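You operate a simulated robot arm through the tools that you are given. There is no shell and no other tool.

Carry out the task below with a simulated two-armed robot. There is one attempt and no reset: what you move stays moved.

JOB
Level the narrow oak table, fit the fuller battery and switch the camera on.
Fine: wind the levelling wheel till the tilt display shows 0 mm; the battery sits home before the camera goes on; it stays on.

Only the result counts: the job must be done as asked and must still hold three seconds after the hand-in. Knocking over, shifting, dropping, spilling or breaking anything else fails it.

ROBOT AND FRAMES
Two 7-joint arms with fingered hands on one trunk that stands fixed in place. Base frame: the origin is at the foot of the trunk, x ahead of it, y to its left, z up; the work surface is at about z = 70. Units: cm, degrees, N and s.
The left shoulder is at [5.9, 17.4, 106.5], the right one opposite. With the tool pointing down near the work surface each hand reaches from about 28 to 74 cm from the base axis, measured 20 degrees to its own side. Payload 3.8 kg a hand.
Tool frame (each hand has its own): the origin (TCP) lies between the finger pads and is the grasp point; the fingertips stand 2.6 cm ahead of it; z points along the fingers, y is the line along which they close. Largest opening 13.2 cm; the body of the gripper starts 7.3 cm behind the TCP. The gripper is a hand of 3 fingers: y runs from the thumb to the fingers, the wrist lies at [0, 0, -22.4] in the tool frame, and closing takes about 1.5 s.
Orientation is that of the tool frame in the base frame, as a unit quaternion [w, x, y, z]. With the fingers straight down and closing along the base's y, the tool's x points along the base's -x, its y along +y and its z along -z.

CONTROLS
- The arms move only by the tool arm_command. It takes "left_moves", "right_moves" or both (then of equal length, played together; a hand with none holds still); each is a list of rows, each a list of 7 numbers: the shift along the base's x, y, z in cm, then the turn, a rotation vector about the base's x, y, z in degrees, then the closure, from 0 (fully open) to 1 (shut). In form: [[dx, dy, dz, rx, ry, rz, fingers], ...]. A call has 1 to 20 rows; each row shifts and turns the commanded pose from where the row before left it. Rows are played at 5 a second. More than 5 cm and 8.6 degrees between two rows, or a gripper value outside its range, and nothing of the call is played. A pose out of reach is approached as far as the arm can. The call stops where the force on the tool passes 90 N (or 10 N more than at its start, if that is more) or the arm is blocked; 0.2 s more then pass. The fingers move at their own pace (about 10.8 cm/s each) and stop on an object; they squeeze with about 28 N. The grip force told is the motor's: it shows also when the fingers shut on nothing. Time passes only in rows, and 0.2 s behind the last, so rows that do not move let the fingers close. The reply holds the time, the measured pose of the TCP, the force on the tool along the base axes, the opening and the grip force, in the units named above and with some noise, with the torque about the TCP (base axes, N m) and any sound that the robot's microphone picked up.
- Cameras (640 x 400 px; columns grow to the right, rows downward): "scene" is now at [17.73, -3.84, 95.69]; the picture's right is [-0.42, -0.91, 0.00], its down [-0.19, 0.09, -0.98] and it looks along [0.89, -0.42, -0.21] (base axes); focal length 214 px, centre (320, 200). "left" rides on the left gripper at [-6.2, 0.3, -9.2] in its tool frame; the picture's right is [-0.05, -1.00, 0.00], its down [0.83, -0.04, -0.56] and it looks along [0.55, -0.03, 0.83] (tool axes); focal length 230 px, centre (320, 200). "right" rides on the right gripper at [6.2, 0.3, -9.2] in its tool frame; the picture's right is [-0.05, 1.00, 0.00], its down [-0.83, -0.04, -0.56] and it looks along [-0.55, -0.03, 0.83] (tool axes); focal length 230 px, centre (320, 200). There is no depth. A picture from a camera that has moved, and an enlarged one, comes with that camera's place and axes in the base frame and with its lens.
- get_image(camera): a new picture of that camera. It takes no simulated time.
- move_column(by): slides the trunk up (or, below 0, down) by that many cm; the arms and the scene camera ride with it, the base frame stays. It gives what a move gives, with no picture.
- grasp_type(shape, hand): the hand has 3 fingers and takes this shape, open, in about a second: jaw (thumb against the fingers, like two jaws); tri (thumb and two fingers); tip (a fingertip pinch); poke (one finger out to press); point (the index stretched); flat (the hand flat); cup (the hand cupped); fist (a fist). The gripper value then closes the fingers along that shape, each until it touches; the sizes above hold for jaw. It gives what a move gives, with no picture.
- turn_head(pan, tilt): turns the head with the scene camera to pan (to the left, within 60 degrees either way) and tilt (down, from -29 to 69), counted from straight ahead of the robot. It gives what a move gives.
- inspect(camera, box): a new picture of the part [left, top, right, bottom] of that camera's present view, enlarged. It takes no simulated time.
- job_done(): hands the job in; it is judged then, once.

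Nothing tells you positions but the pictures and the camera data. Unless the task says otherwise, let go and move clear before handing in.

The tools are called as a command line: name --argument value ..., lists and objects as JSON in quotes. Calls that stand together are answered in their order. arm_command: Moves the arms, as the interface text tells. Its arguments: {"type":"object","properties":{"left_moves":{"type":"array"},"right_moves":{"type":"array"}},"required":[]} The other tools are called the same way: move_column (by) slides the trunk up or down; grasp_type (shape, hand) gives the hand a shape; turn_head (pan, tilt) turns the head that bears the scene camera; get_image (camera) takes a picture; inspect (camera, box) takes an enlarged picture of a part of a camera's view; job_done () hands the job in.

At the start:

```text
time: 0.0
left_position: [43.5, -5.02, 101.21]
left_tcp_rot: [-0.001, 0.001, 1.0, 0.0]
left_ft_force: [0.8, -0.5, -0.2]
left_moment: [0.0, 0.0, -0.02]
left_opening: 13.19
left_grip_force: 0.1
left_shape: jaw
right_position: [34.68, -37.95, 108.21]
right_tcp_rot: [0.0, 0.001, 1.0, 0.0]
right_ft_force: [0.0, 0.1, 0.6]
right_moment: [0.01, 0.0, 0.03]
right_opening: 13.18
right_grip_force: 0.2
right_shape: jaw
trunk travel left (down, up): [-37.5, 10.7]
head pan, tilt: [-25.1, 12.1]
```

scene: 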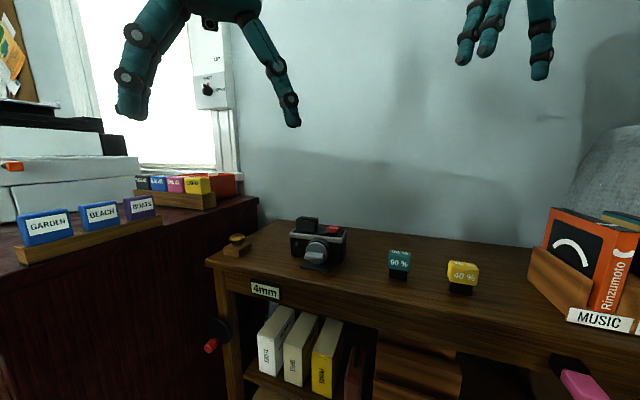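
right: 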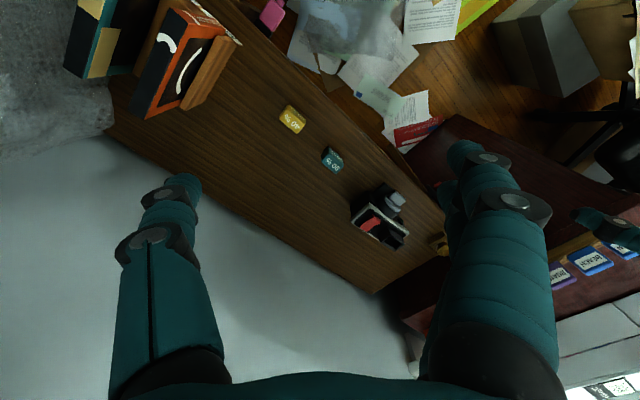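
left: 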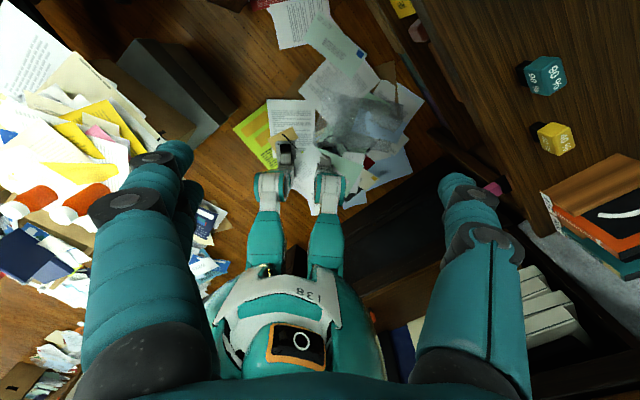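

I see a narrow oak table with a camera, a teal 90 % battery, a yellow 40 % battery, a "4mm" tilt display and a wheel with a red knob at the table's left leg. I'll enlarge these parts before moving anything.

inspect --camera "scene" --box '[190, 200, 350, 300]'

inspect --camera "scene" --box '[180, 280, 340, 380]'

inspect --camera "scene" --box '[360, 220, 520, 320]'

inspect --camera "right" --box '[260, 80, 480, 280]'

```text
4.00 times, centred on (270, 250) of scene
camera zoom: at [17.73, -3.84, 95.69], right [-0.42, -0.91, 0.0], down [-0.19, 0.09, -0.98], along [0.89, -0.42, -0.21], focal length 858 px, centre (520, 0)
```

zoom: 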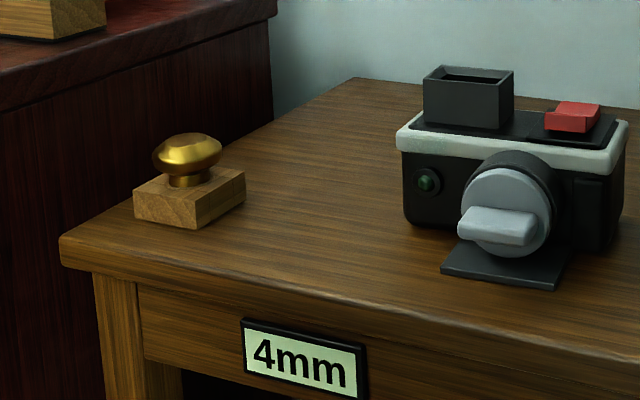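

```text
4.00 times, centred on (260, 330) of scene
camera zoom: at [17.73, -3.84, 95.69], right [-0.42, -0.91, 0.0], down [-0.19, 0.09, -0.98], along [0.89, -0.42, -0.21], focal length 858 px, centre (560, -320)
```

zoom: 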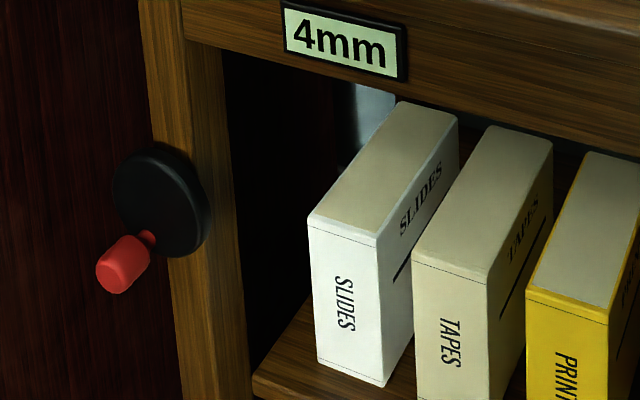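

```text
4.00 times, centred on (440, 270) of scene
camera zoom: at [17.73, -3.84, 95.69], right [-0.42, -0.91, 0.0], down [-0.19, 0.09, -0.98], along [0.89, -0.42, -0.21], focal length 858 px, centre (-160, -80)
```

zoom: 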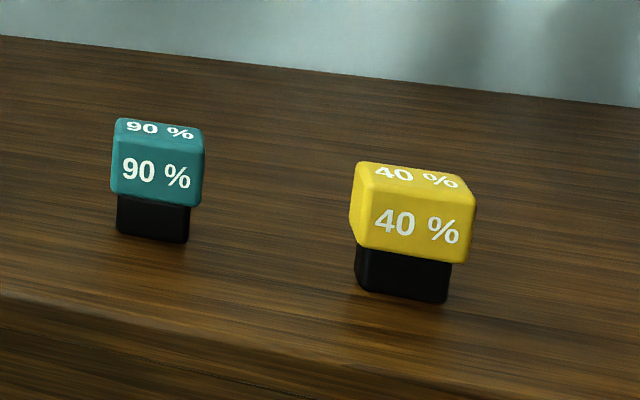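

```text
2.00 times, centred on (370, 180) of right
camera zoom: at [28.42, -37.7, 117.42], right [0.05, 1.0, 0.0], down [0.83, -0.04, 0.56], along [0.55, -0.03, -0.83], focal length 460 px, centre (220, 240)
```

zoom: 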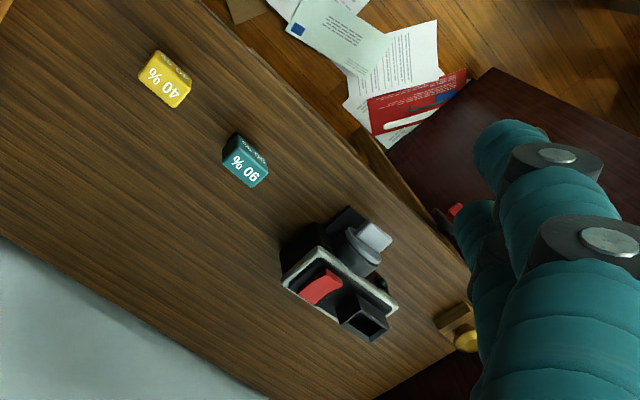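

The table seems to run diagonally, its front facing the robot's left-front, with a dark cabinet close to its left end. I'll turn the head to see the wheel's surroundings and the room around the hands.

turn_head --pan 0 --tilt 35

get_image --camera "scene"

```text
time: 0.9
left_position: [43.59, -4.96, 101.34]
left_tcp_rot: [0.001, 0.001, 1.0, 0.0]
left_ft_force: [0.4, 0.0, 0.1]
left_moment: [0.01, 0.01, 0.01]
left_opening: 13.2
left_grip_force: 0.0
left_shape: jaw
right_position: [34.55, -38.01, 108.18]
right_tcp_rot: [0.001, 0.0, 1.0, 0.0]
right_ft_force: [0.2, 0.3, 0.4]
right_moment: [-0.03, 0.02, 0.0]
right_opening: 13.2
right_grip_force: 0.0
right_shape: jaw
trunk travel left (down, up): [-37.5, 10.7]
head pan, tilt: [0.0, 35.0]
```

```text
taken
camera scene: at [18.1, 0.11, 92.02], right [0.0, -1.0, 0.0], down [-0.57, 0.0, -0.82], along [0.82, 0.0, -0.57], focal length 214 px, centre (320, 200)
```

scene: 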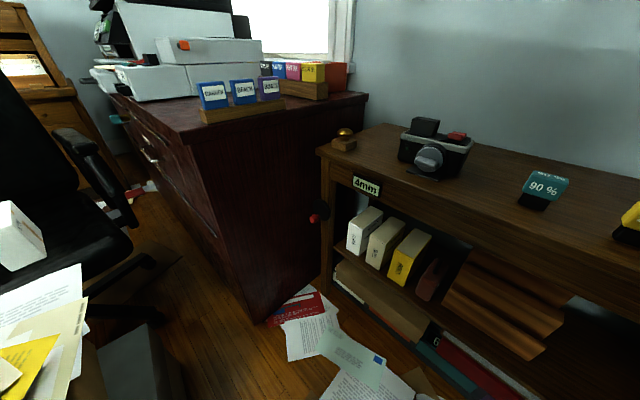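

The cabinet's side panel stands just left of the wheel, so the hand must come in narrow. I'll zoom in on the wheel and display from this viewpoint.

inspect --camera "scene" --box '[290, 160, 400, 260]'

inspect --camera "scene" --box '[380, 100, 500, 190]'

get_image --camera "left"

```text
4.00 times, centred on (345, 210) of scene
camera zoom: at [18.1, 0.11, 92.02], right [0.0, -1.0, 0.0], down [-0.57, 0.0, -0.82], along [0.82, 0.0, -0.57], focal length 858 px, centre (220, 160)
```

zoom: 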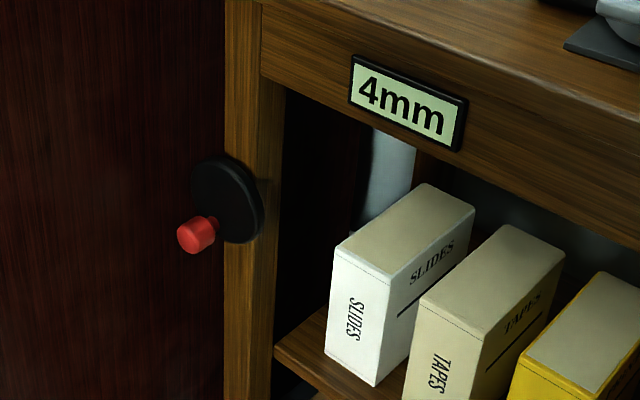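

```text
4.44 times, centred on (440, 145) of scene
camera zoom: at [18.1, 0.11, 92.02], right [0.0, -1.0, 0.0], down [-0.57, 0.0, -0.82], along [0.82, 0.0, -0.57], focal length 953 px, centre (-213, 444)
```

zoom: 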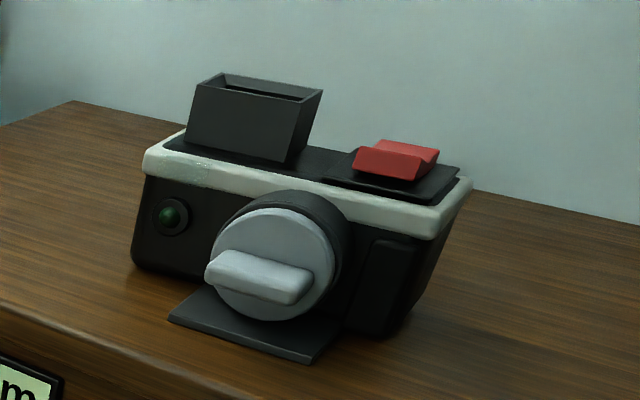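

```text
taken
camera left: at [49.73, -4.71, 110.56], right [0.05, -1.0, 0.0], down [-0.83, -0.04, 0.56], along [-0.55, -0.03, -0.83], focal length 230 px, centre (320, 200)
```

left: 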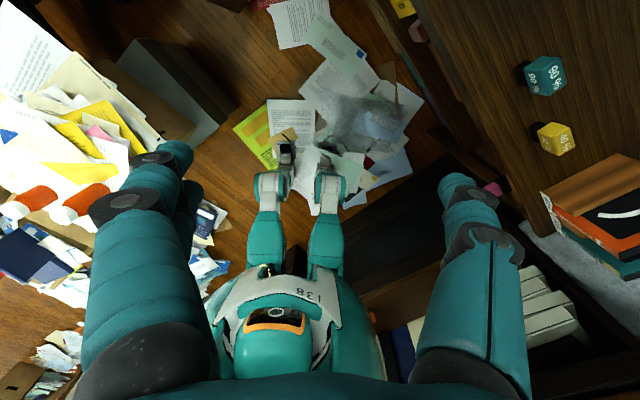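

I take the wheel's centre to be near (73, 0, 49) and its red knob straight below and in front, near (72, 2, 47), with the cabinet panel about 8 cm to its left. I'd like to lower the trunk so the left arm reaches in horizontally, so I first check both sides for obstacles.

turn_head --pan -55 --tilt 45

get_image --camera "scene"

turn_head --pan 40 --tilt 45

get_image --camera "scene"

```text
time: 2.1
left_position: [43.57, -4.95, 101.25]
left_tcp_rot: [0.0, 0.001, 1.0, 0.0]
left_ft_force: [0.4, -0.1, 0.2]
left_moment: [0.01, -0.02, 0.03]
left_opening: 13.18
left_grip_force: 0.0
left_shape: jaw
right_position: [34.68, -38.01, 108.2]
right_tcp_rot: [0.0, 0.001, 1.0, 0.0]
right_ft_force: [0.2, 0.4, -0.4]
right_moment: [0.02, 0.03, -0.03]
right_opening: 13.21
right_grip_force: 0.0
right_shape: jaw
trunk travel left (down, up): [-37.5, 10.7]
head pan, tilt: [-55.0, 45.0]
```

```text
taken
camera scene: at [13.96, -6.54, 90.53], right [-0.82, -0.57, 0.0], down [-0.41, 0.58, -0.71], along [0.41, -0.58, -0.71], focal length 214 px, centre (320, 200)
```

scene: 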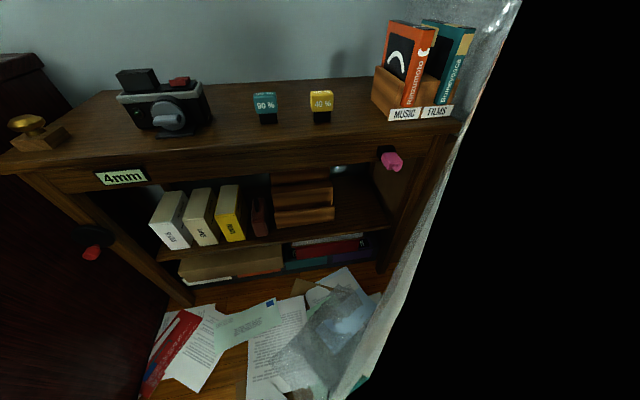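

```text
time: 3.8
left_position: [43.58, -4.94, 101.23]
left_tcp_rot: [0.001, 0.0, 1.0, 0.0]
left_ft_force: [-0.1, 0.5, -0.2]
left_moment: [0.01, 0.02, 0.02]
left_opening: 13.21
left_grip_force: 0.1
left_shape: jaw
right_position: [34.55, -37.92, 108.15]
right_tcp_rot: [0.0, 0.0, 1.0, 0.0]
right_ft_force: [0.3, 0.2, -0.1]
right_moment: [0.02, 0.02, 0.02]
right_opening: 13.21
right_grip_force: 0.1
right_shape: jaw
trunk travel left (down, up): [-37.5, 10.7]
head pan, tilt: [40.0, 45.0]
```

```text
taken
camera scene: at [15.52, 5.34, 90.53], right [0.64, -0.77, 0.0], down [-0.54, -0.45, -0.71], along [0.54, 0.45, -0.71], focal length 214 px, centre (320, 200)
```

scene: 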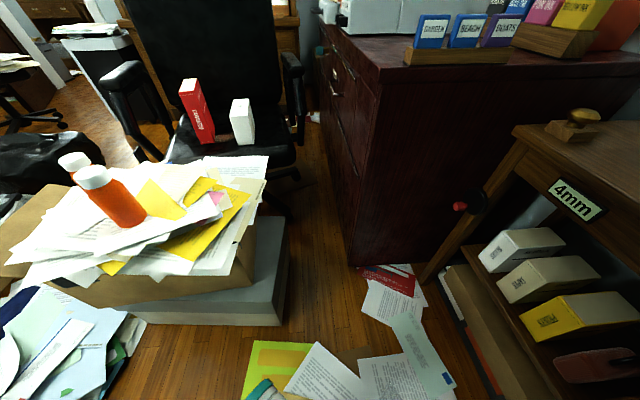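

There is a second wheel, with a pink knob, on the table's right leg below the MUSIC tray, so I need to work out which wheel is the levelling one. I'll look at both closely.

turn_head --pan -55 --tilt 40

inspect --camera "scene" --box '[340, 110, 480, 230]'

inspect --camera "scene" --box '[60, 170, 200, 300]'

inspect --camera "scene" --box '[100, 60, 240, 170]'

```text
time: 5.5
left_position: [43.68, -4.93, 101.33]
left_tcp_rot: [0.001, 0.001, 1.0, 0.0]
left_ft_force: [0.9, -0.3, 0.0]
left_moment: [-0.01, 0.01, 0.0]
left_opening: 13.2
left_grip_force: 0.0
left_shape: jaw
right_position: [34.64, -38.04, 108.17]
right_tcp_rot: [-0.001, 0.001, 1.0, 0.0]
right_ft_force: [0.4, 1.3, 0.2]
right_moment: [0.01, 0.03, -0.02]
right_opening: 13.17
right_grip_force: 0.1
right_shape: jaw
trunk travel left (down, up): [-37.5, 10.7]
head pan, tilt: [-55.0, 40.0]
```

```text
3.33 times, centred on (410, 170) of scene
camera zoom: at [14.17, -6.84, 91.26], right [-0.82, -0.57, 0.0], down [-0.37, 0.53, -0.77], along [0.44, -0.63, -0.64], focal length 715 px, centre (20, 300)
```

zoom: 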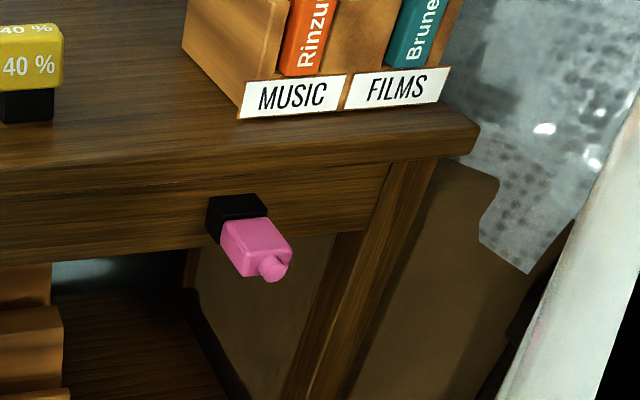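

```text
3.08 times, centred on (130, 235) of scene
camera zoom: at [14.17, -6.84, 91.26], right [-0.82, -0.57, 0.0], down [-0.37, 0.53, -0.77], along [0.44, -0.63, -0.64], focal length 660 px, centre (905, 92)
```

zoom: 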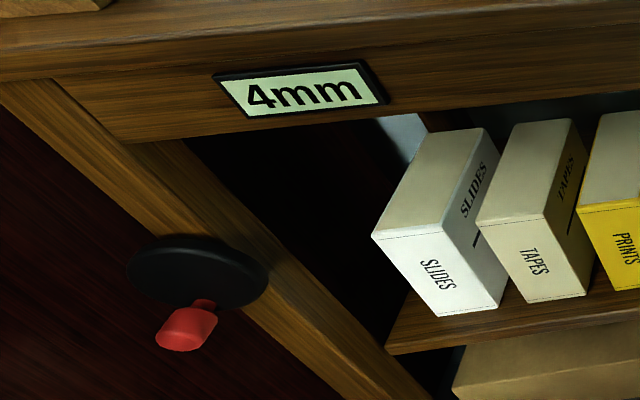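

```text
3.64 times, centred on (170, 115) of scene
camera zoom: at [14.17, -6.84, 91.26], right [-0.82, -0.57, 0.0], down [-0.37, 0.53, -0.77], along [0.44, -0.63, -0.64], focal length 780 px, centre (866, 509)
```

zoom: 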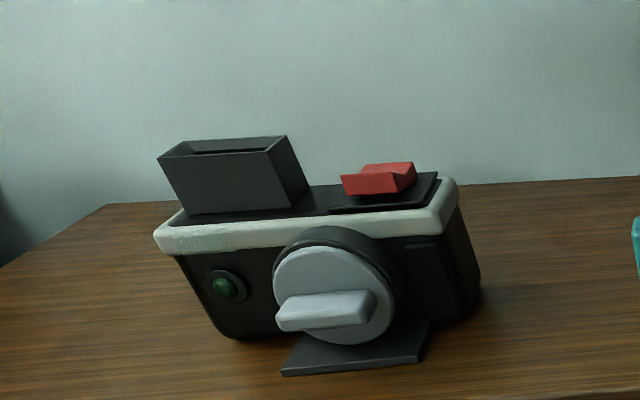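

The pink piece turns out to be a plug or stick in a holder, so the only wheel is the red-knobbed one at the left leg. I'll lower the trunk by 25 cm, since both hands are clear of the table, to bring the left arm level with the wheel.

move_column --by -25

turn_head --pan -5 --tilt 15

get_image --camera "scene"

```text
time: 8.1
left_position: [43.62, -4.92, 76.28]
left_tcp_rot: [0.001, 0.0, 1.0, 0.001]
left_ft_force: [-0.1, 0.1, 0.0]
left_moment: [-0.02, -0.01, -0.03]
left_opening: 13.17
left_grip_force: 0.1
left_shape: jaw
right_position: [34.51, -38.09, 83.26]
right_tcp_rot: [0.001, 0.001, 1.0, 0.0]
right_ft_force: [0.0, 0.0, 0.7]
right_moment: [-0.02, -0.02, 0.01]
right_opening: 13.23
right_grip_force: 0.0
right_shape: jaw
trunk travel left (down, up): [-12.5, 35.7]
head pan, tilt: [-55.0, 40.0]
```

```text
time: 9.3
left_position: [43.53, -4.98, 76.24]
left_tcp_rot: [0.0, 0.0, 1.0, 0.0]
left_ft_force: [0.3, 0.3, 1.0]
left_moment: [0.0, -0.02, -0.03]
left_opening: 13.17
left_grip_force: 0.2
left_shape: jaw
right_position: [34.72, -38.13, 83.18]
right_tcp_rot: [0.0, 0.001, 1.0, 0.0]
right_ft_force: [-0.1, -0.2, 0.5]
right_moment: [-0.02, -0.01, 0.0]
right_opening: 13.16
right_grip_force: 0.1
right_shape: jaw
trunk travel left (down, up): [-12.5, 35.7]
head pan, tilt: [-5.0, 15.0]
```

```text
taken
camera scene: at [17.87, -0.7, 69.78], right [-0.09, -1.0, 0.0], down [-0.26, 0.02, -0.97], along [0.96, -0.09, -0.26], focal length 214 px, centre (320, 200)
```

scene: 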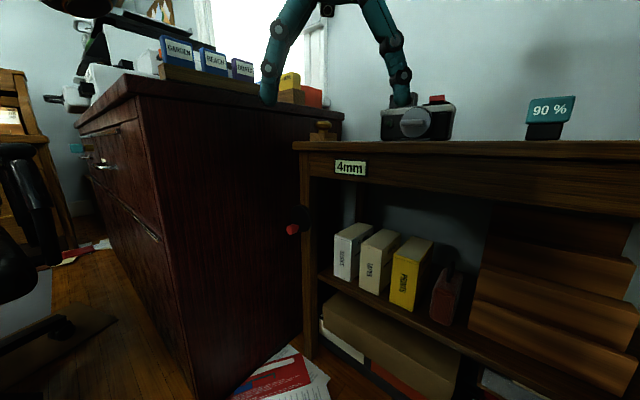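

The head is now level with the table top, and both the display and the wheel are in view. I'll zoom in on them once more from this new position to refine where they are.

inspect --camera "scene" --box '[260, 180, 360, 270]'

inspect --camera "scene" --box '[280, 80, 480, 200]'

```text
4.44 times, centred on (310, 225) of scene
camera zoom: at [17.87, -0.7, 69.78], right [-0.09, -1.0, 0.0], down [-0.26, 0.02, -0.97], along [0.96, -0.09, -0.26], focal length 953 px, centre (364, 89)
```

zoom: 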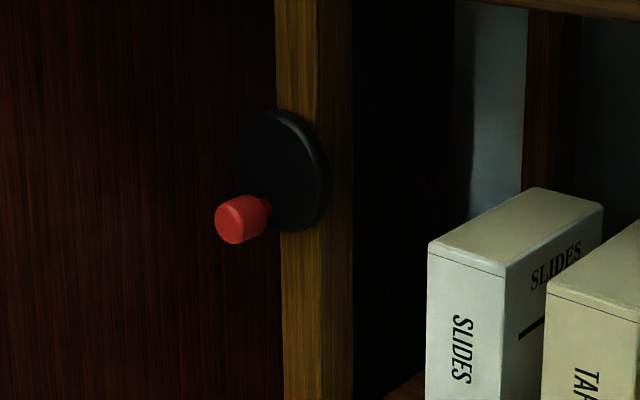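

```text
3.20 times, centred on (380, 140) of scene
camera zoom: at [17.87, -0.7, 69.78], right [-0.09, -1.0, 0.0], down [-0.26, 0.02, -0.97], along [0.96, -0.09, -0.26], focal length 686 px, centre (128, 392)
```

zoom: 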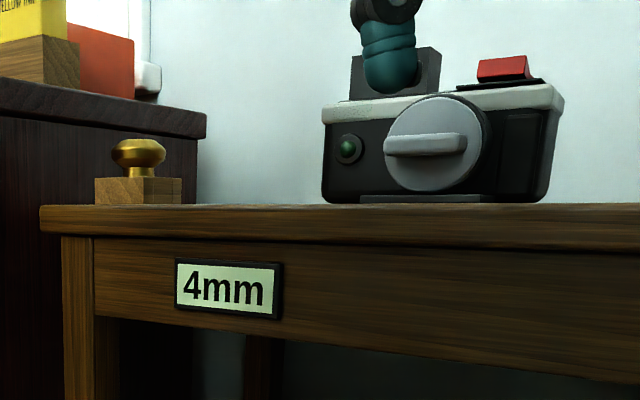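

I take the knob centre to be (71.3, 1.9, 47.5), at 6 o'clock on the wheel, whose face centre is about (73, -0.1, 50), so the crank radius is roughly 2.5 cm. I'll pitch the left hand level in the free space in front of the wheel.

arm_command --left_moves '[[1.227, 1.18, -1.65, 0, -8.18, 0, 0.4], [1.227, 1.18, -1.65, 0, -8.18, 0, 0.5], [1.227, 1.18, -1.65, 0, -8.18, 0, 0.5], [1.227, 1.18, -1.65, 0, -8.18, 0, 0.5], [1.227, 1.18, -1.65, 0, -8.18, 0, 0.5], [1.227, 1.18, -1.65, 0, -8.18, 0, 0.5], [1.227, 1.18, -1.65, 0, -8.18, 0, 0.5], [1.227, 1.18, -1.65, 0, -8.18, 0, 0.5], [1.227, 1.18, -1.65, 0, -8.18, 0, 0.5], [1.227, 1.18, -1.65, 0, -8.18, 0, 0.5], [1.227, 1.18, -1.65, 0, -8.18, 0, 0.5]]'

get_image --camera "scene"

get_image --camera "left"

```text
time: 11.7
left_position: [58.06, 7.61, 58.25]
left_tcp_rot: [0.705, -0.001, 0.709, 0.0]
left_ft_force: [-0.1, -0.4, -0.7]
left_moment: [0.02, 0.01, -0.01]
left_opening: 6.61
left_grip_force: 0.1
left_shape: jaw
left hand out of reach, approached as far as the arm can: row 11
right_position: [34.66, -38.01, 83.25]
right_tcp_rot: [0.0, 0.001, 1.0, 0.0]
right_ft_force: [-0.7, 0.2, 0.4]
right_moment: [0.0, -0.04, -0.01]
right_opening: 13.19
right_grip_force: 0.1
right_shape: jaw
trunk travel left (down, up): [-12.5, 35.7]
head pan, tilt: [-5.0, 15.0]
```

```text
taken
camera scene: at [17.89, -0.67, 69.77], right [-0.09, -1.0, 0.0], down [-0.26, 0.02, -0.97], along [0.96, -0.08, -0.26], focal length 214 px, centre (320, 200)
```

scene: 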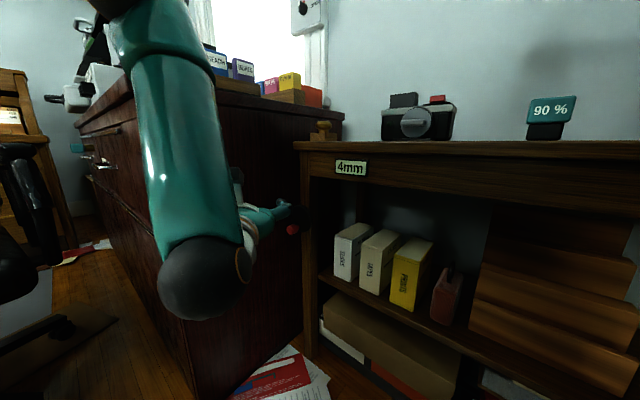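

```text
taken
camera left: at [48.81, 7.95, 64.45], right [0.0, -1.0, 0.05], down [-0.56, -0.04, -0.83], along [0.83, -0.03, -0.56], focal length 230 px, centre (320, 200)
```

left: 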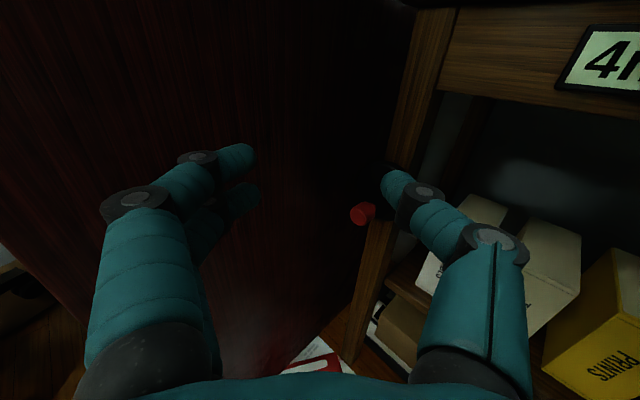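

The hand is level now, and its camera shows the red knob ahead of the fingers. I'll roll the hand 90° so the fingers close vertically, which leaves more room beside the cabinet panel.

arm_command --left_moves '[[0, 0, 0, 8.18, 0, 0, 0.5], [0, 0, 0, 8.18, 0, 0, 0.5], [0, 0, 0, 8.18, 0, 0, 0.5], [0, 0, 0, 8.18, 0, 0, 0.5], [0, 0, 0, 8.18, 0, 0, 0.5], [0, 0, 0, 8.18, 0, 0, 0.5], [0, 0, 0, 8.18, 0, 0, 0.5], [0, 0, 0, 8.18, 0, 0, 0.5], [0, 0, 0, 8.18, 0, 0, 0.5], [0, 0, 0, 8.18, 0, 0, 0.5], [0, 0, 0, 8.18, 0, 0, 0.5]]'

get_image --camera "scene"

get_image --camera "left"

```text
time: 14.1
left_position: [58.01, 7.61, 58.16]
left_tcp_rot: [0.499, 0.5, 0.501, 0.5]
left_ft_force: [-0.5, -0.7, -0.8]
left_moment: [0.04, -0.02, -0.01]
left_opening: 6.66
left_grip_force: 0.1
left_shape: jaw
right_position: [34.64, -38.03, 83.24]
right_tcp_rot: [0.0, 0.001, 1.0, 0.0]
right_ft_force: [0.5, 0.6, 0.5]
right_moment: [0.0, 0.0, 0.01]
right_opening: 13.18
right_grip_force: 0.0
right_shape: jaw
trunk travel left (down, up): [-12.5, 35.7]
head pan, tilt: [-5.0, 15.0]
```

```text
taken
camera scene: at [17.87, -0.69, 69.78], right [-0.09, -1.0, 0.0], down [-0.26, 0.02, -0.97], along [0.96, -0.08, -0.26], focal length 214 px, centre (320, 200)
```

scene: 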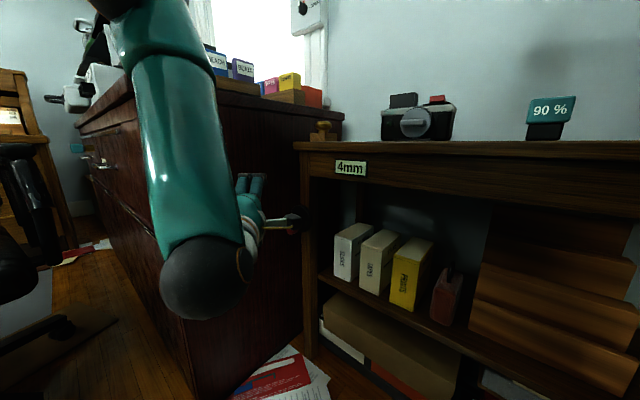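

```text
taken
camera left: at [48.8, 1.35, 58.65], right [0.0, -0.05, -1.0], down [-0.56, 0.83, -0.04], along [0.83, 0.55, -0.03], focal length 230 px, centre (320, 200)
```

left: 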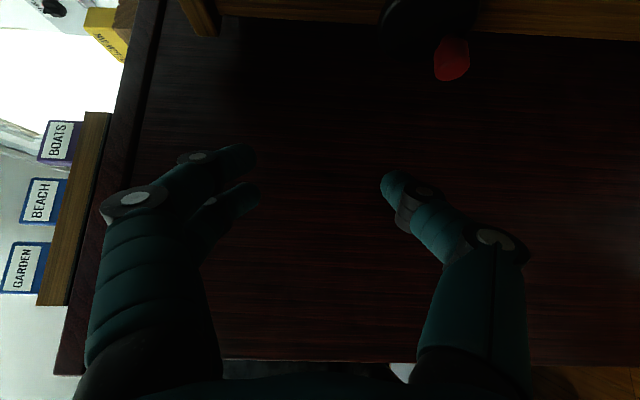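

The roll worked. Next I'll yaw the hand about 40° toward the wheel axis while lowering it to a standoff about 8 cm in front of the knob.

arm_command --left_moves '[[1.2, -0.083, -1.78, 0, 0, -6.67, 0.5], [1.2, -0.083, -1.78, 0, 0, -6.67, 0.5], [1.2, -0.083, -1.78, 0, 0, -6.67, 0.5], [1.2, -0.083, -1.78, 0, 0, -6.67, 0.5], [1.2, -0.083, -1.78, 0, 0, -6.67, 0.5], [1.2, -0.083, -1.78, 0, 0, -6.67, 0.5], [0, 0, 0, 0, 0, 0, 0.5]]'

get_image --camera "scene"

get_image --camera "left"

```text
time: 15.7
left_position: [47.11, -16.39, 61.06]
left_tcp_rot: [0.639, 0.641, 0.302, 0.301]
left_ft_force: [0.6, -0.3, -0.1]
left_moment: [-0.01, 0.01, -0.01]
left_opening: 6.65
left_grip_force: 0.1
left_shape: jaw
left hand out of reach, approached as far as the arm can: row 1, 2, 3, 4, 5, 6
right_position: [34.7, -38.08, 83.16]
right_tcp_rot: [0.0, 0.001, 1.0, 0.0]
right_ft_force: [0.3, 0.6, 0.4]
right_moment: [-0.02, -0.03, 0.01]
right_opening: 13.18
right_grip_force: 0.0
right_shape: jaw
trunk travel left (down, up): [-12.5, 35.7]
head pan, tilt: [-5.0, 15.0]
```

```text
taken
camera scene: at [17.86, -0.7, 69.78], right [-0.09, -1.0, 0.0], down [-0.26, 0.02, -0.97], along [0.96, -0.08, -0.26], focal length 214 px, centre (320, 200)
```

scene: 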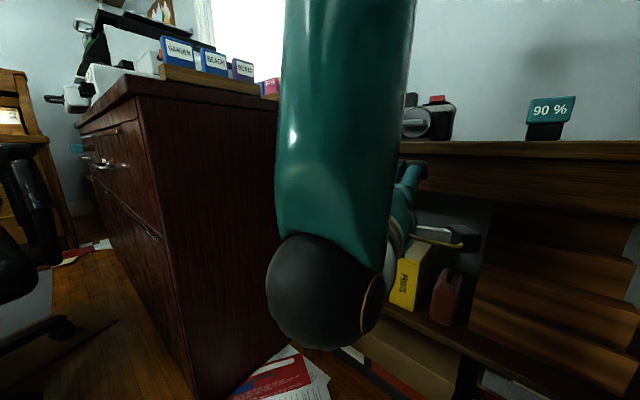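

```text
taken
camera left: at [36.04, -15.3, 61.46], right [-0.04, -0.04, -1.0], down [0.1, 0.99, -0.04], along [0.99, -0.1, -0.03], focal length 230 px, centre (320, 200)
```

left: 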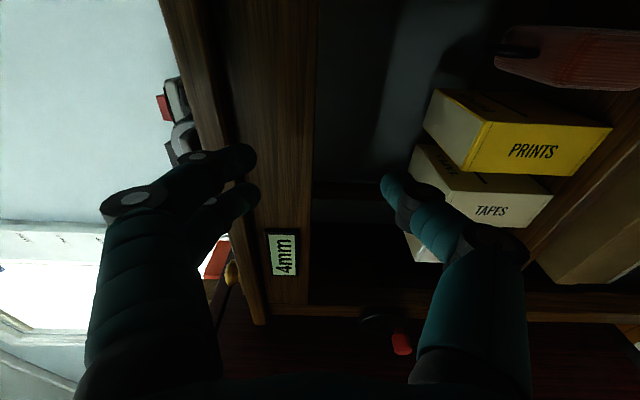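

The IK couldn't keep the position with that roll plus yaw, and the hand drifted to (47, -16, 61), which is still clear of the table and carries no force. I'll back it away from the table and undo the yaw.

arm_command --left_moves '[[-1.5, 2.0, 0.2, 0, 0, 0, 0.5], [0, 3.0, 0.2, 0, 0, 6.67, 0.5], [0.7, 3.3, 0.2, 0, 0, 6.67, 0.5], [0.7, 3.3, 0.2, 0, 0, 6.67, 0.5], [0.7, 3.3, 0.2, 0, 0, 6.67, 0.5], [0.7, 3.3, 0.2, 0, 0, 6.67, 0.5], [0.7, 3.3, 0.2, 0, 0, 6.67, 0.5]]'

get_image --camera "scene"

```text
time: 17.3
left_position: [49.11, 5.27, 62.5]
left_tcp_rot: [0.499, 0.5, 0.5, 0.501]
left_ft_force: [0.8, 0.3, -0.4]
left_moment: [0.0, -0.02, 0.02]
left_opening: 6.65
left_grip_force: 0.0
left_shape: jaw
right_position: [34.64, -37.93, 83.2]
right_tcp_rot: [0.0, 0.0, 1.0, 0.0]
right_ft_force: [0.3, 0.4, 1.2]
right_moment: [-0.05, -0.03, 0.0]
right_opening: 13.2
right_grip_force: 0.0
right_shape: jaw
trunk travel left (down, up): [-12.5, 35.7]
head pan, tilt: [-5.0, 15.0]
```

```text
taken
camera scene: at [17.87, -0.69, 69.78], right [-0.09, -1.0, 0.0], down [-0.26, 0.02, -0.97], along [0.96, -0.08, -0.26], focal length 214 px, centre (320, 200)
```

scene: 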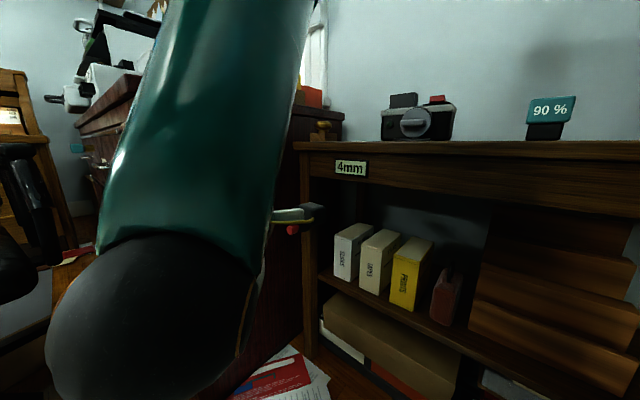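

The hand is back at (49, 5, 62.5). I'll undo the roll and pitch the hand about 40° nose-down, which spares the wrist; for a horizontal pinch on the knob, pitch doesn't matter.

arm_command --left_moves '[[0.3, 0.2, 0, -8.18, 0, 0, 0.5], [0.3, 0.2, 0, -8.18, 0, 0, 0.5], [0.3, 0.2, 0, -8.18, 0, 0, 0.5], [0.3, 0.2, 0, -8.18, 0, 0, 0.5], [0.3, 0.2, 0, -8.18, 0, 0, 0.5], [0.3, 0.2, 0, -8.18, 0, 0, 0.5], [0.3, 0.2, 0, -8.18, 0, 0, 0.5], [0.3, 0.2, 0, -8.18, 0, 0, 0.5], [0.3, 0.2, 0, -8.18, 0, 0, 0.5], [0.3, 0.2, 0, -8.18, 0, 0, 0.5], [0.3, 0.2, 0, -8.18, 0, 0, 0.5], [0.5, 0.3, 0, 0, 8, 0, 0.5], [0.5, 0.3, 0, 0, 8, 0, 0.5], [0.5, 0.3, 0, 0, 8, 0, 0.5], [0.5, 0.3, 0, 0, 8, 0, 0.5], [0.5, 0.3, 0, 0, 8, 0, 0.5]]'

get_image --camera "scene"

```text
time: 20.7
left_position: [54.75, 7.33, 63.44]
left_tcp_rot: [0.421, 0.0, 0.907, 0.0]
left_ft_force: [1.2, -0.3, 0.5]
left_moment: [-0.01, 0.0, 0.02]
left_opening: 6.67
left_grip_force: 0.0
left_shape: jaw
left hand out of reach, approached as far as the arm can: row 2, 4, 6, 8, 10
right_position: [34.67, -37.91, 83.21]
right_tcp_rot: [0.0, 0.001, 1.0, 0.0]
right_ft_force: [0.3, 0.1, 0.8]
right_moment: [0.0, 0.01, -0.01]
right_opening: 13.18
right_grip_force: 0.0
right_shape: jaw
trunk travel left (down, up): [-12.5, 35.7]
head pan, tilt: [-5.0, 15.0]
```

```text
taken
camera scene: at [17.87, -0.69, 69.78], right [-0.09, -1.0, 0.0], down [-0.26, 0.02, -0.97], along [0.96, -0.08, -0.26], focal length 214 px, centre (320, 200)
```

scene: 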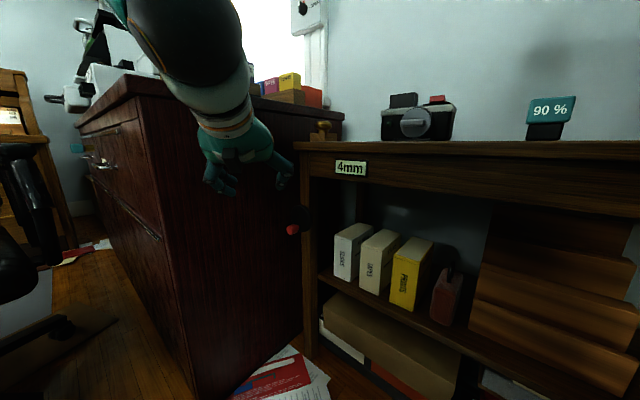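

Rolling the other way (thumb up, like a handshake) should suit the left wrist better. From (54.8, 7.3, 63.4) I'll level the hand again and roll it -90°.

arm_command --left_moves '[[0.2, 0, -0.3, 0, -8, 0, 0.5], [0.2, 0, -0.3, 0, -8, 0, 0.5], [0.2, 0, -0.3, 0, -8, 0, 0.5], [0.2, 0, -0.3, 0, -8, 0, 0.5], [0.2, 0, -0.3, -8.18, 0, 0, 0.5], [0.2, 0, -0.3, -8.18, 0, 0, 0.5], [0.2, 0, -0.3, -8.18, 0, 0, 0.5], [0.2, 0, -0.3, -8.18, 0, 0, 0.5], [0.2, 0, -0.3, -8.18, 0, 0, 0.5], [0.2, 0, -0.3, -8.18, 0, 0, 0.5], [0, 0, -0.3, -8.18, 0, 0, 0.5], [0, 0, -0.3, -8.18, 0, 0, 0.5], [0, 0, -0.3, -8.18, 0, 0, 0.5], [0, 0, -0.3, -8.18, 0, 0, 0.5], [0, 0, -0.3, -8.18, 0, 0, 0.5]]'

get_image --camera "scene"

get_image --camera "left"

```text
time: 23.9
left_position: [55.72, 3.31, 60.19]
left_tcp_rot: [0.463, -0.466, 0.533, -0.533]
left_ft_force: [-0.2, 0.6, -0.6]
left_moment: [0.0, -0.03, -0.02]
left_opening: 6.66
left_grip_force: 0.0
left_shape: jaw
left hand out of reach, approached as far as the arm can: row 9, 10, 11, 12, 13, 14, 15
right_position: [34.65, -38.02, 83.24]
right_tcp_rot: [0.0, 0.001, 1.0, 0.0]
right_ft_force: [-0.3, 0.2, 0.1]
right_moment: [0.0, 0.03, 0.01]
right_opening: 13.18
right_grip_force: 0.1
right_shape: jaw
trunk travel left (down, up): [-12.5, 35.7]
head pan, tilt: [-5.0, 15.0]
```

```text
taken
camera scene: at [17.87, -0.69, 69.78], right [-0.09, -1.0, 0.0], down [-0.26, 0.02, -0.97], along [0.96, -0.08, -0.26], focal length 214 px, centre (320, 200)
```

scene: 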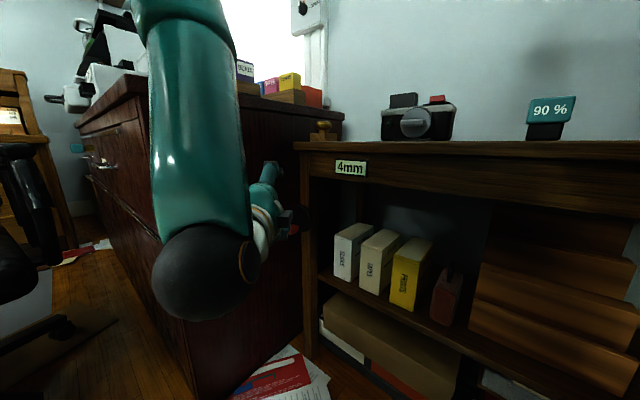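

```text
taken
camera left: at [47.31, 10.62, 59.9], right [0.01, 0.05, 1.0], down [-0.66, -0.75, 0.05], along [0.75, -0.66, 0.03], focal length 230 px, centre (320, 200)
```

left: 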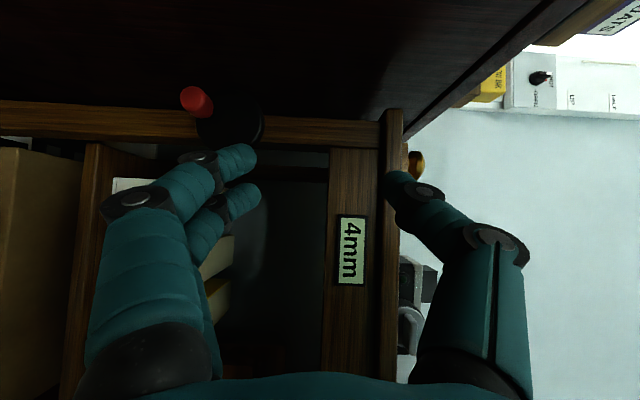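

The wrist is near its bend limit this close to the body, so I'll first move the rolled hand farther out and lower, toward (64, 8, 50), and only then yaw it.

arm_command --left_moves '[[1.66, 0.94, -2.04, 0, 0, 0, 0.5], [1.66, 0.94, -2.04, 0, 0, 0, 0.5], [1.66, 0.94, -2.04, 0, 0, 0, 0.5], [1.66, 0.94, -2.04, 0, 0, 0, 0.5], [1.66, 0.94, -2.04, 0, 0, 0, 0.5], [0, 0, 0, 0, 0, -4, 0.5], [0, 0, 0, 0, 0, -4, 0.5]]'

get_image --camera "scene"

get_image --camera "left"

```text
time: 25.5
left_position: [56.78, -5.5, 56.85]
left_tcp_rot: [0.427, -0.43, 0.564, -0.562]
left_ft_force: [0.5, -0.3, -0.5]
left_moment: [-0.03, 0.01, 0.0]
left_opening: 6.67
left_grip_force: 0.0
left_shape: jaw
left hand out of reach, approached as far as the arm can: row 1, 2, 3, 4, 5, 6, 7
right_position: [34.63, -37.97, 83.29]
right_tcp_rot: [0.001, 0.001, 1.0, 0.0]
right_ft_force: [-0.1, 0.7, 0.1]
right_moment: [0.01, -0.02, 0.02]
right_opening: 13.18
right_grip_force: 0.1
right_shape: jaw
trunk travel left (down, up): [-12.5, 35.7]
head pan, tilt: [-5.0, 15.0]
```

```text
taken
camera scene: at [17.86, -0.69, 69.79], right [-0.09, -1.0, 0.0], down [-0.26, 0.02, -0.97], along [0.96, -0.08, -0.26], focal length 214 px, centre (320, 200)
```

scene: 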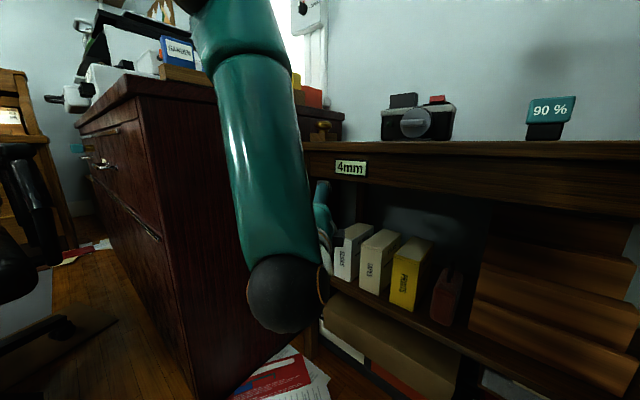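

```text
taken
camera left: at [49.43, 2.89, 56.55], right [0.02, 0.05, 1.0], down [-0.76, -0.65, 0.05], along [0.65, -0.76, 0.03], focal length 230 px, centre (320, 200)
```

left: 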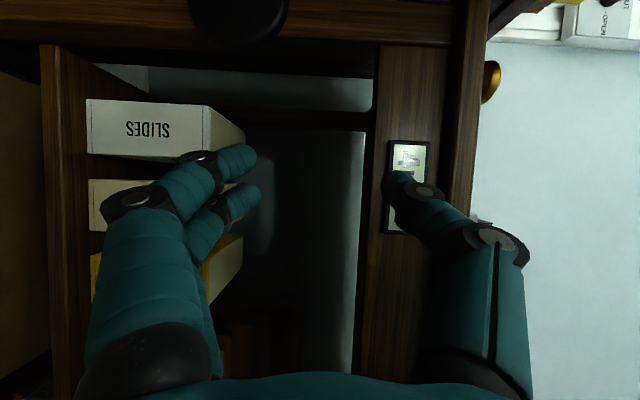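

The hand still drifts to the right and won't reach outward in this arm posture. I'll look at the left arm itself to see how the elbow is placed.

turn_head --pan 35 --tilt 0

get_image --camera "scene"

get_image --camera "right"

```text
time: 26.6
left_position: [56.87, -5.34, 56.83]
left_tcp_rot: [0.427, -0.43, 0.563, -0.561]
left_ft_force: [-0.9, -1.0, 0.2]
left_moment: [-0.01, 0.01, 0.02]
left_opening: 6.65
left_grip_force: 0.0
left_shape: jaw
right_position: [34.64, -37.98, 83.16]
right_tcp_rot: [0.0, 0.001, 1.0, 0.0]
right_ft_force: [0.9, -0.1, 0.5]
right_moment: [0.0, 0.0, -0.02]
right_opening: 13.2
right_grip_force: 0.1
right_shape: jaw
trunk travel left (down, up): [-12.5, 35.7]
head pan, tilt: [35.0, 0.0]
```

```text
taken
camera scene: at [15.94, 5.28, 72.19], right [0.57, -0.82, 0.0], down [0.0, 0.0, -1.0], along [0.82, 0.57, 0.0], focal length 214 px, centre (320, 200)
```

scene: 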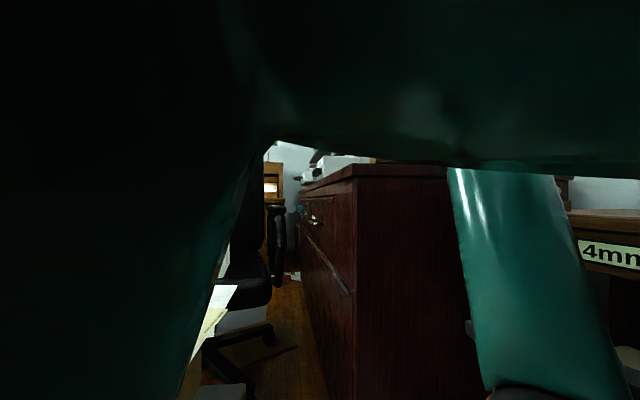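

```text
taken
camera right: at [28.42, -37.7, 92.42], right [0.05, 1.0, 0.0], down [0.83, -0.04, 0.56], along [0.55, -0.03, -0.83], focal length 230 px, centre (320, 200)
```

right: 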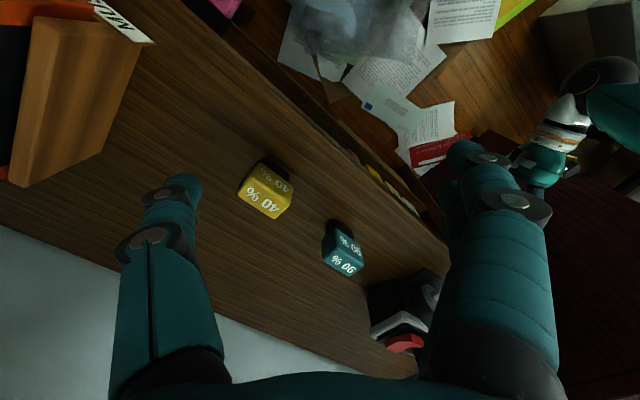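

The upper arm points straight forward with the forearm hanging down, so a level hand can't turn inward here. I'll back away, undo the yaw and roll, and go to a nose-down (about 40°) pose with horizontal finger closing, then test the reach from there.

arm_command --left_moves '[[-2.0, 3.0, 0.5, 0, 0, 5.5, 0.5], [-2.0, 3.0, 0.5, 0, 0, 5.5, 0.5], [-1.5, 3.0, 0.5, 0, 0, 5.5, 0.5], [0, 0.3, 0.2, 8.18, 0, 0, 0.5], [0, 0.3, 0.2, 8.18, 0, 0, 0.5], [0, 0.3, 0.2, 8.18, 0, 0, 0.5], [0, 0.3, 0.2, 8.18, 0, 0, 0.5], [0, 0.3, 0.2, 8.18, 0, 0, 0.5], [0, 0.3, 0.2, 8.18, 0, 0, 0.5], [0, 0.3, 0.2, 8.18, 0, 0, 0.5], [0, 0.3, 0.2, 8.18, 0, 0, 0.5], [0, 0.3, 0.2, 8.18, 0, 0, 0.5], [0, 0.3, 0.2, 8.18, 0, 0, 0.5], [0, 0.3, 0.2, 8.18, 0, 0, 0.5], [0.5, 0, 0, 0, 8, 0, 0.5], [0.5, 0, 0, 0, 8, 0, 0.5], [0.5, 0, 0, 0, 8, 0, 0.5], [0.5, 0, 0, 0, 8, 0, 0.5], [0.5, 0, 0, 0, 8, 0, 0.5]]'

turn_head --pan -5 --tilt 15

get_image --camera "scene"

```text
time: 30.6
left_position: [57.02, 4.5, 61.06]
left_tcp_rot: [0.425, 0.001, 0.905, -0.001]
left_ft_force: [1.0, -0.3, 0.6]
left_moment: [0.04, 0.01, 0.01]
left_opening: 6.62
left_grip_force: 0.0
left_shape: jaw
left hand out of reach, approached as far as the arm can: row 2, 3, 12, 14
right_position: [34.59, -38.08, 83.16]
right_tcp_rot: [-0.001, 0.001, 1.0, -0.001]
right_ft_force: [-0.1, -0.4, 0.4]
right_moment: [0.02, 0.03, -0.01]
right_opening: 13.2
right_grip_force: 0.1
right_shape: jaw
trunk travel left (down, up): [-12.5, 35.7]
head pan, tilt: [35.0, 0.0]
```

```text
time: 31.6
left_position: [57.06, 4.51, 61.13]
left_tcp_rot: [0.427, 0.001, 0.904, -0.001]
left_ft_force: [-1.4, -0.5, -0.1]
left_moment: [0.02, 0.01, -0.03]
left_opening: 6.64
left_grip_force: 0.1
left_shape: jaw
right_position: [34.54, -37.98, 83.23]
right_tcp_rot: [0.0, 0.0, 1.0, 0.0]
right_ft_force: [-0.3, 0.1, 0.4]
right_moment: [0.0, 0.01, -0.01]
right_opening: 13.18
right_grip_force: 0.2
right_shape: jaw
trunk travel left (down, up): [-12.5, 35.7]
head pan, tilt: [-5.0, 15.0]
```

```text
taken
camera scene: at [17.87, -0.69, 69.79], right [-0.09, -1.0, 0.0], down [-0.26, 0.02, -0.97], along [0.96, -0.08, -0.26], focal length 214 px, centre (320, 200)
```

scene: 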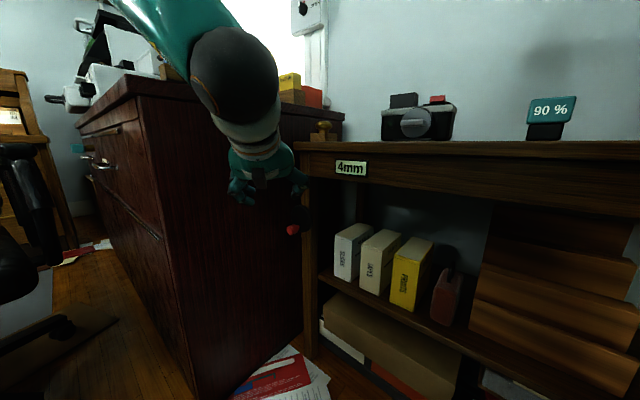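

The hand is at (57, 4.5, 61), 40° nose-down with zero yaw. I'll test extending toward (64, 7, 52) in small steps, with a little yaw at the end.

arm_command --left_moves '[[1.4, 0.5, -1.8, 0, 0, 0, 0.5], [1.4, 0.5, -1.8, 0, 0, 0, 0.5], [1.4, 0.5, -1.8, 0, 0, 0, 0.5], [1.4, 0.5, -1.8, 0, 0, 0, 0.5], [1.4, 0.5, -1.8, 0, 0, 0, 0.5], [0, 0, 0, 0, 0, -6, 0.5], [0, 0, 0, 0, 0, -6, 0.5]]'

get_image --camera "scene"

get_image --camera "left"

```text
time: 33.2
left_position: [64.02, 7.17, 52.09]
left_tcp_rot: [0.424, 0.095, 0.899, -0.045]
left_ft_force: [0.2, -0.3, -0.2]
left_moment: [0.01, -0.01, 0.02]
left_opening: 6.64
left_grip_force: 0.0
left_shape: jaw
right_position: [34.6, -38.15, 83.22]
right_tcp_rot: [-0.001, 0.001, 1.0, -0.001]
right_ft_force: [0.6, 0.0, 0.5]
right_moment: [0.0, 0.03, 0.03]
right_opening: 13.21
right_grip_force: 0.1
right_shape: jaw
trunk travel left (down, up): [-12.5, 35.7]
head pan, tilt: [-5.0, 15.0]
```

```text
taken
camera scene: at [17.87, -0.69, 69.78], right [-0.09, -1.0, 0.0], down [-0.26, 0.02, -0.97], along [0.96, -0.08, -0.26], focal length 214 px, centre (320, 200)
```

scene: 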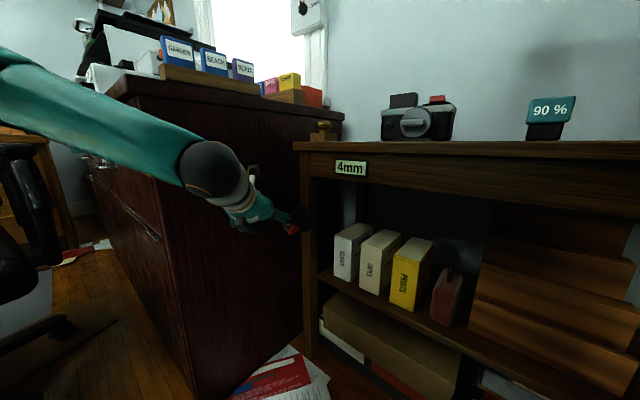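

```text
taken
camera left: at [60.92, 8.12, 62.79], right [-0.18, -0.98, 0.04], down [-0.94, 0.16, -0.29], along [0.28, -0.09, -0.96], focal length 230 px, centre (320, 200)
```

left: 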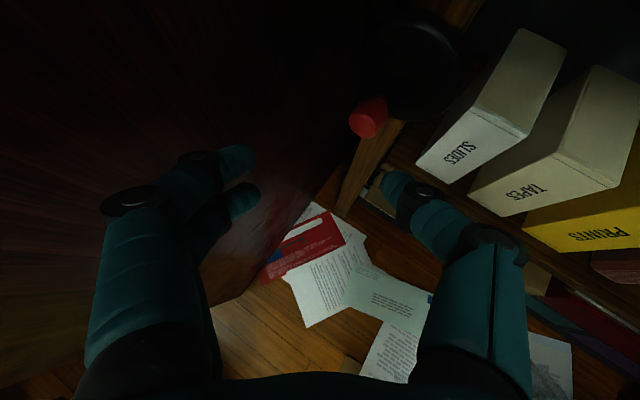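

The elbow has now swung outward to the left and the pose is reached exactly, which is the natural posture I wanted. I'll yaw to about -40° and then level the hand.

arm_command --left_moves '[[-0.5, 0.4, 0, 0, 0, -7, 0.5], [-0.5, 0.4, 0, 0, 0, -7, 0.5], [-0.5, 0.4, 0, 0, 0, -7, 0.5], [-0.5, 0.4, 0, 0, 0, -7, 0.5], [0, 0, -0.5, -5.14, -6.13, 0, 0.5], [0, 0, -0.5, -5.14, -6.13, 0, 0.5], [0, 0, -0.5, -5.14, -6.13, 0, 0.5], [0, 0, -0.5, -5.14, -6.13, 0, 0.5]]'

get_image --camera "scene"

get_image --camera "left"

```text
time: 35.1
left_position: [66.67, 5.37, 59.81]
left_tcp_rot: [0.673, 0.279, 0.648, -0.224]
left_ft_force: [-0.3, -0.3, 0.2]
left_moment: [0.03, -0.03, -0.01]
left_opening: 6.6
left_grip_force: 0.0
left_shape: jaw
right_position: [34.91, -38.26, 82.81]
right_tcp_rot: [-0.002, 0.001, 1.0, 0.002]
right_ft_force: [0.7, -0.7, 0.1]
right_moment: [0.01, 0.0, 0.03]
right_opening: 13.2
right_grip_force: 0.0
right_shape: jaw
trunk travel left (down, up): [-12.5, 35.7]
head pan, tilt: [-5.0, 15.0]
stopped in row 8 (left hand): the arm was blocked; the commanded pose is now the measured one
```

```text
taken
camera scene: at [18.09, -0.95, 69.62], right [-0.09, -1.0, 0.0], down [-0.26, 0.03, -0.96], along [0.96, -0.08, -0.26], focal length 214 px, centre (320, 200)
```

scene: 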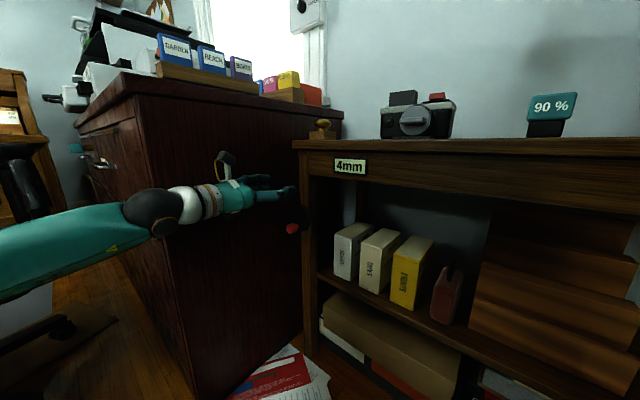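

```text
taken
camera left: at [59.55, 11.29, 65.94], right [-0.67, -0.74, -0.03], down [-0.39, 0.39, -0.83], along [0.63, -0.54, -0.55], focal length 230 px, centre (320, 200)
```

left: 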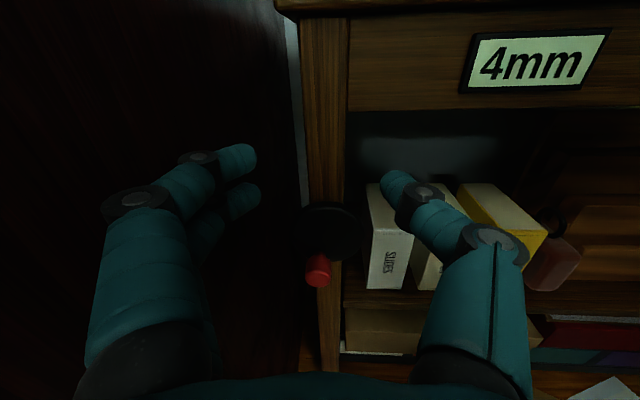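

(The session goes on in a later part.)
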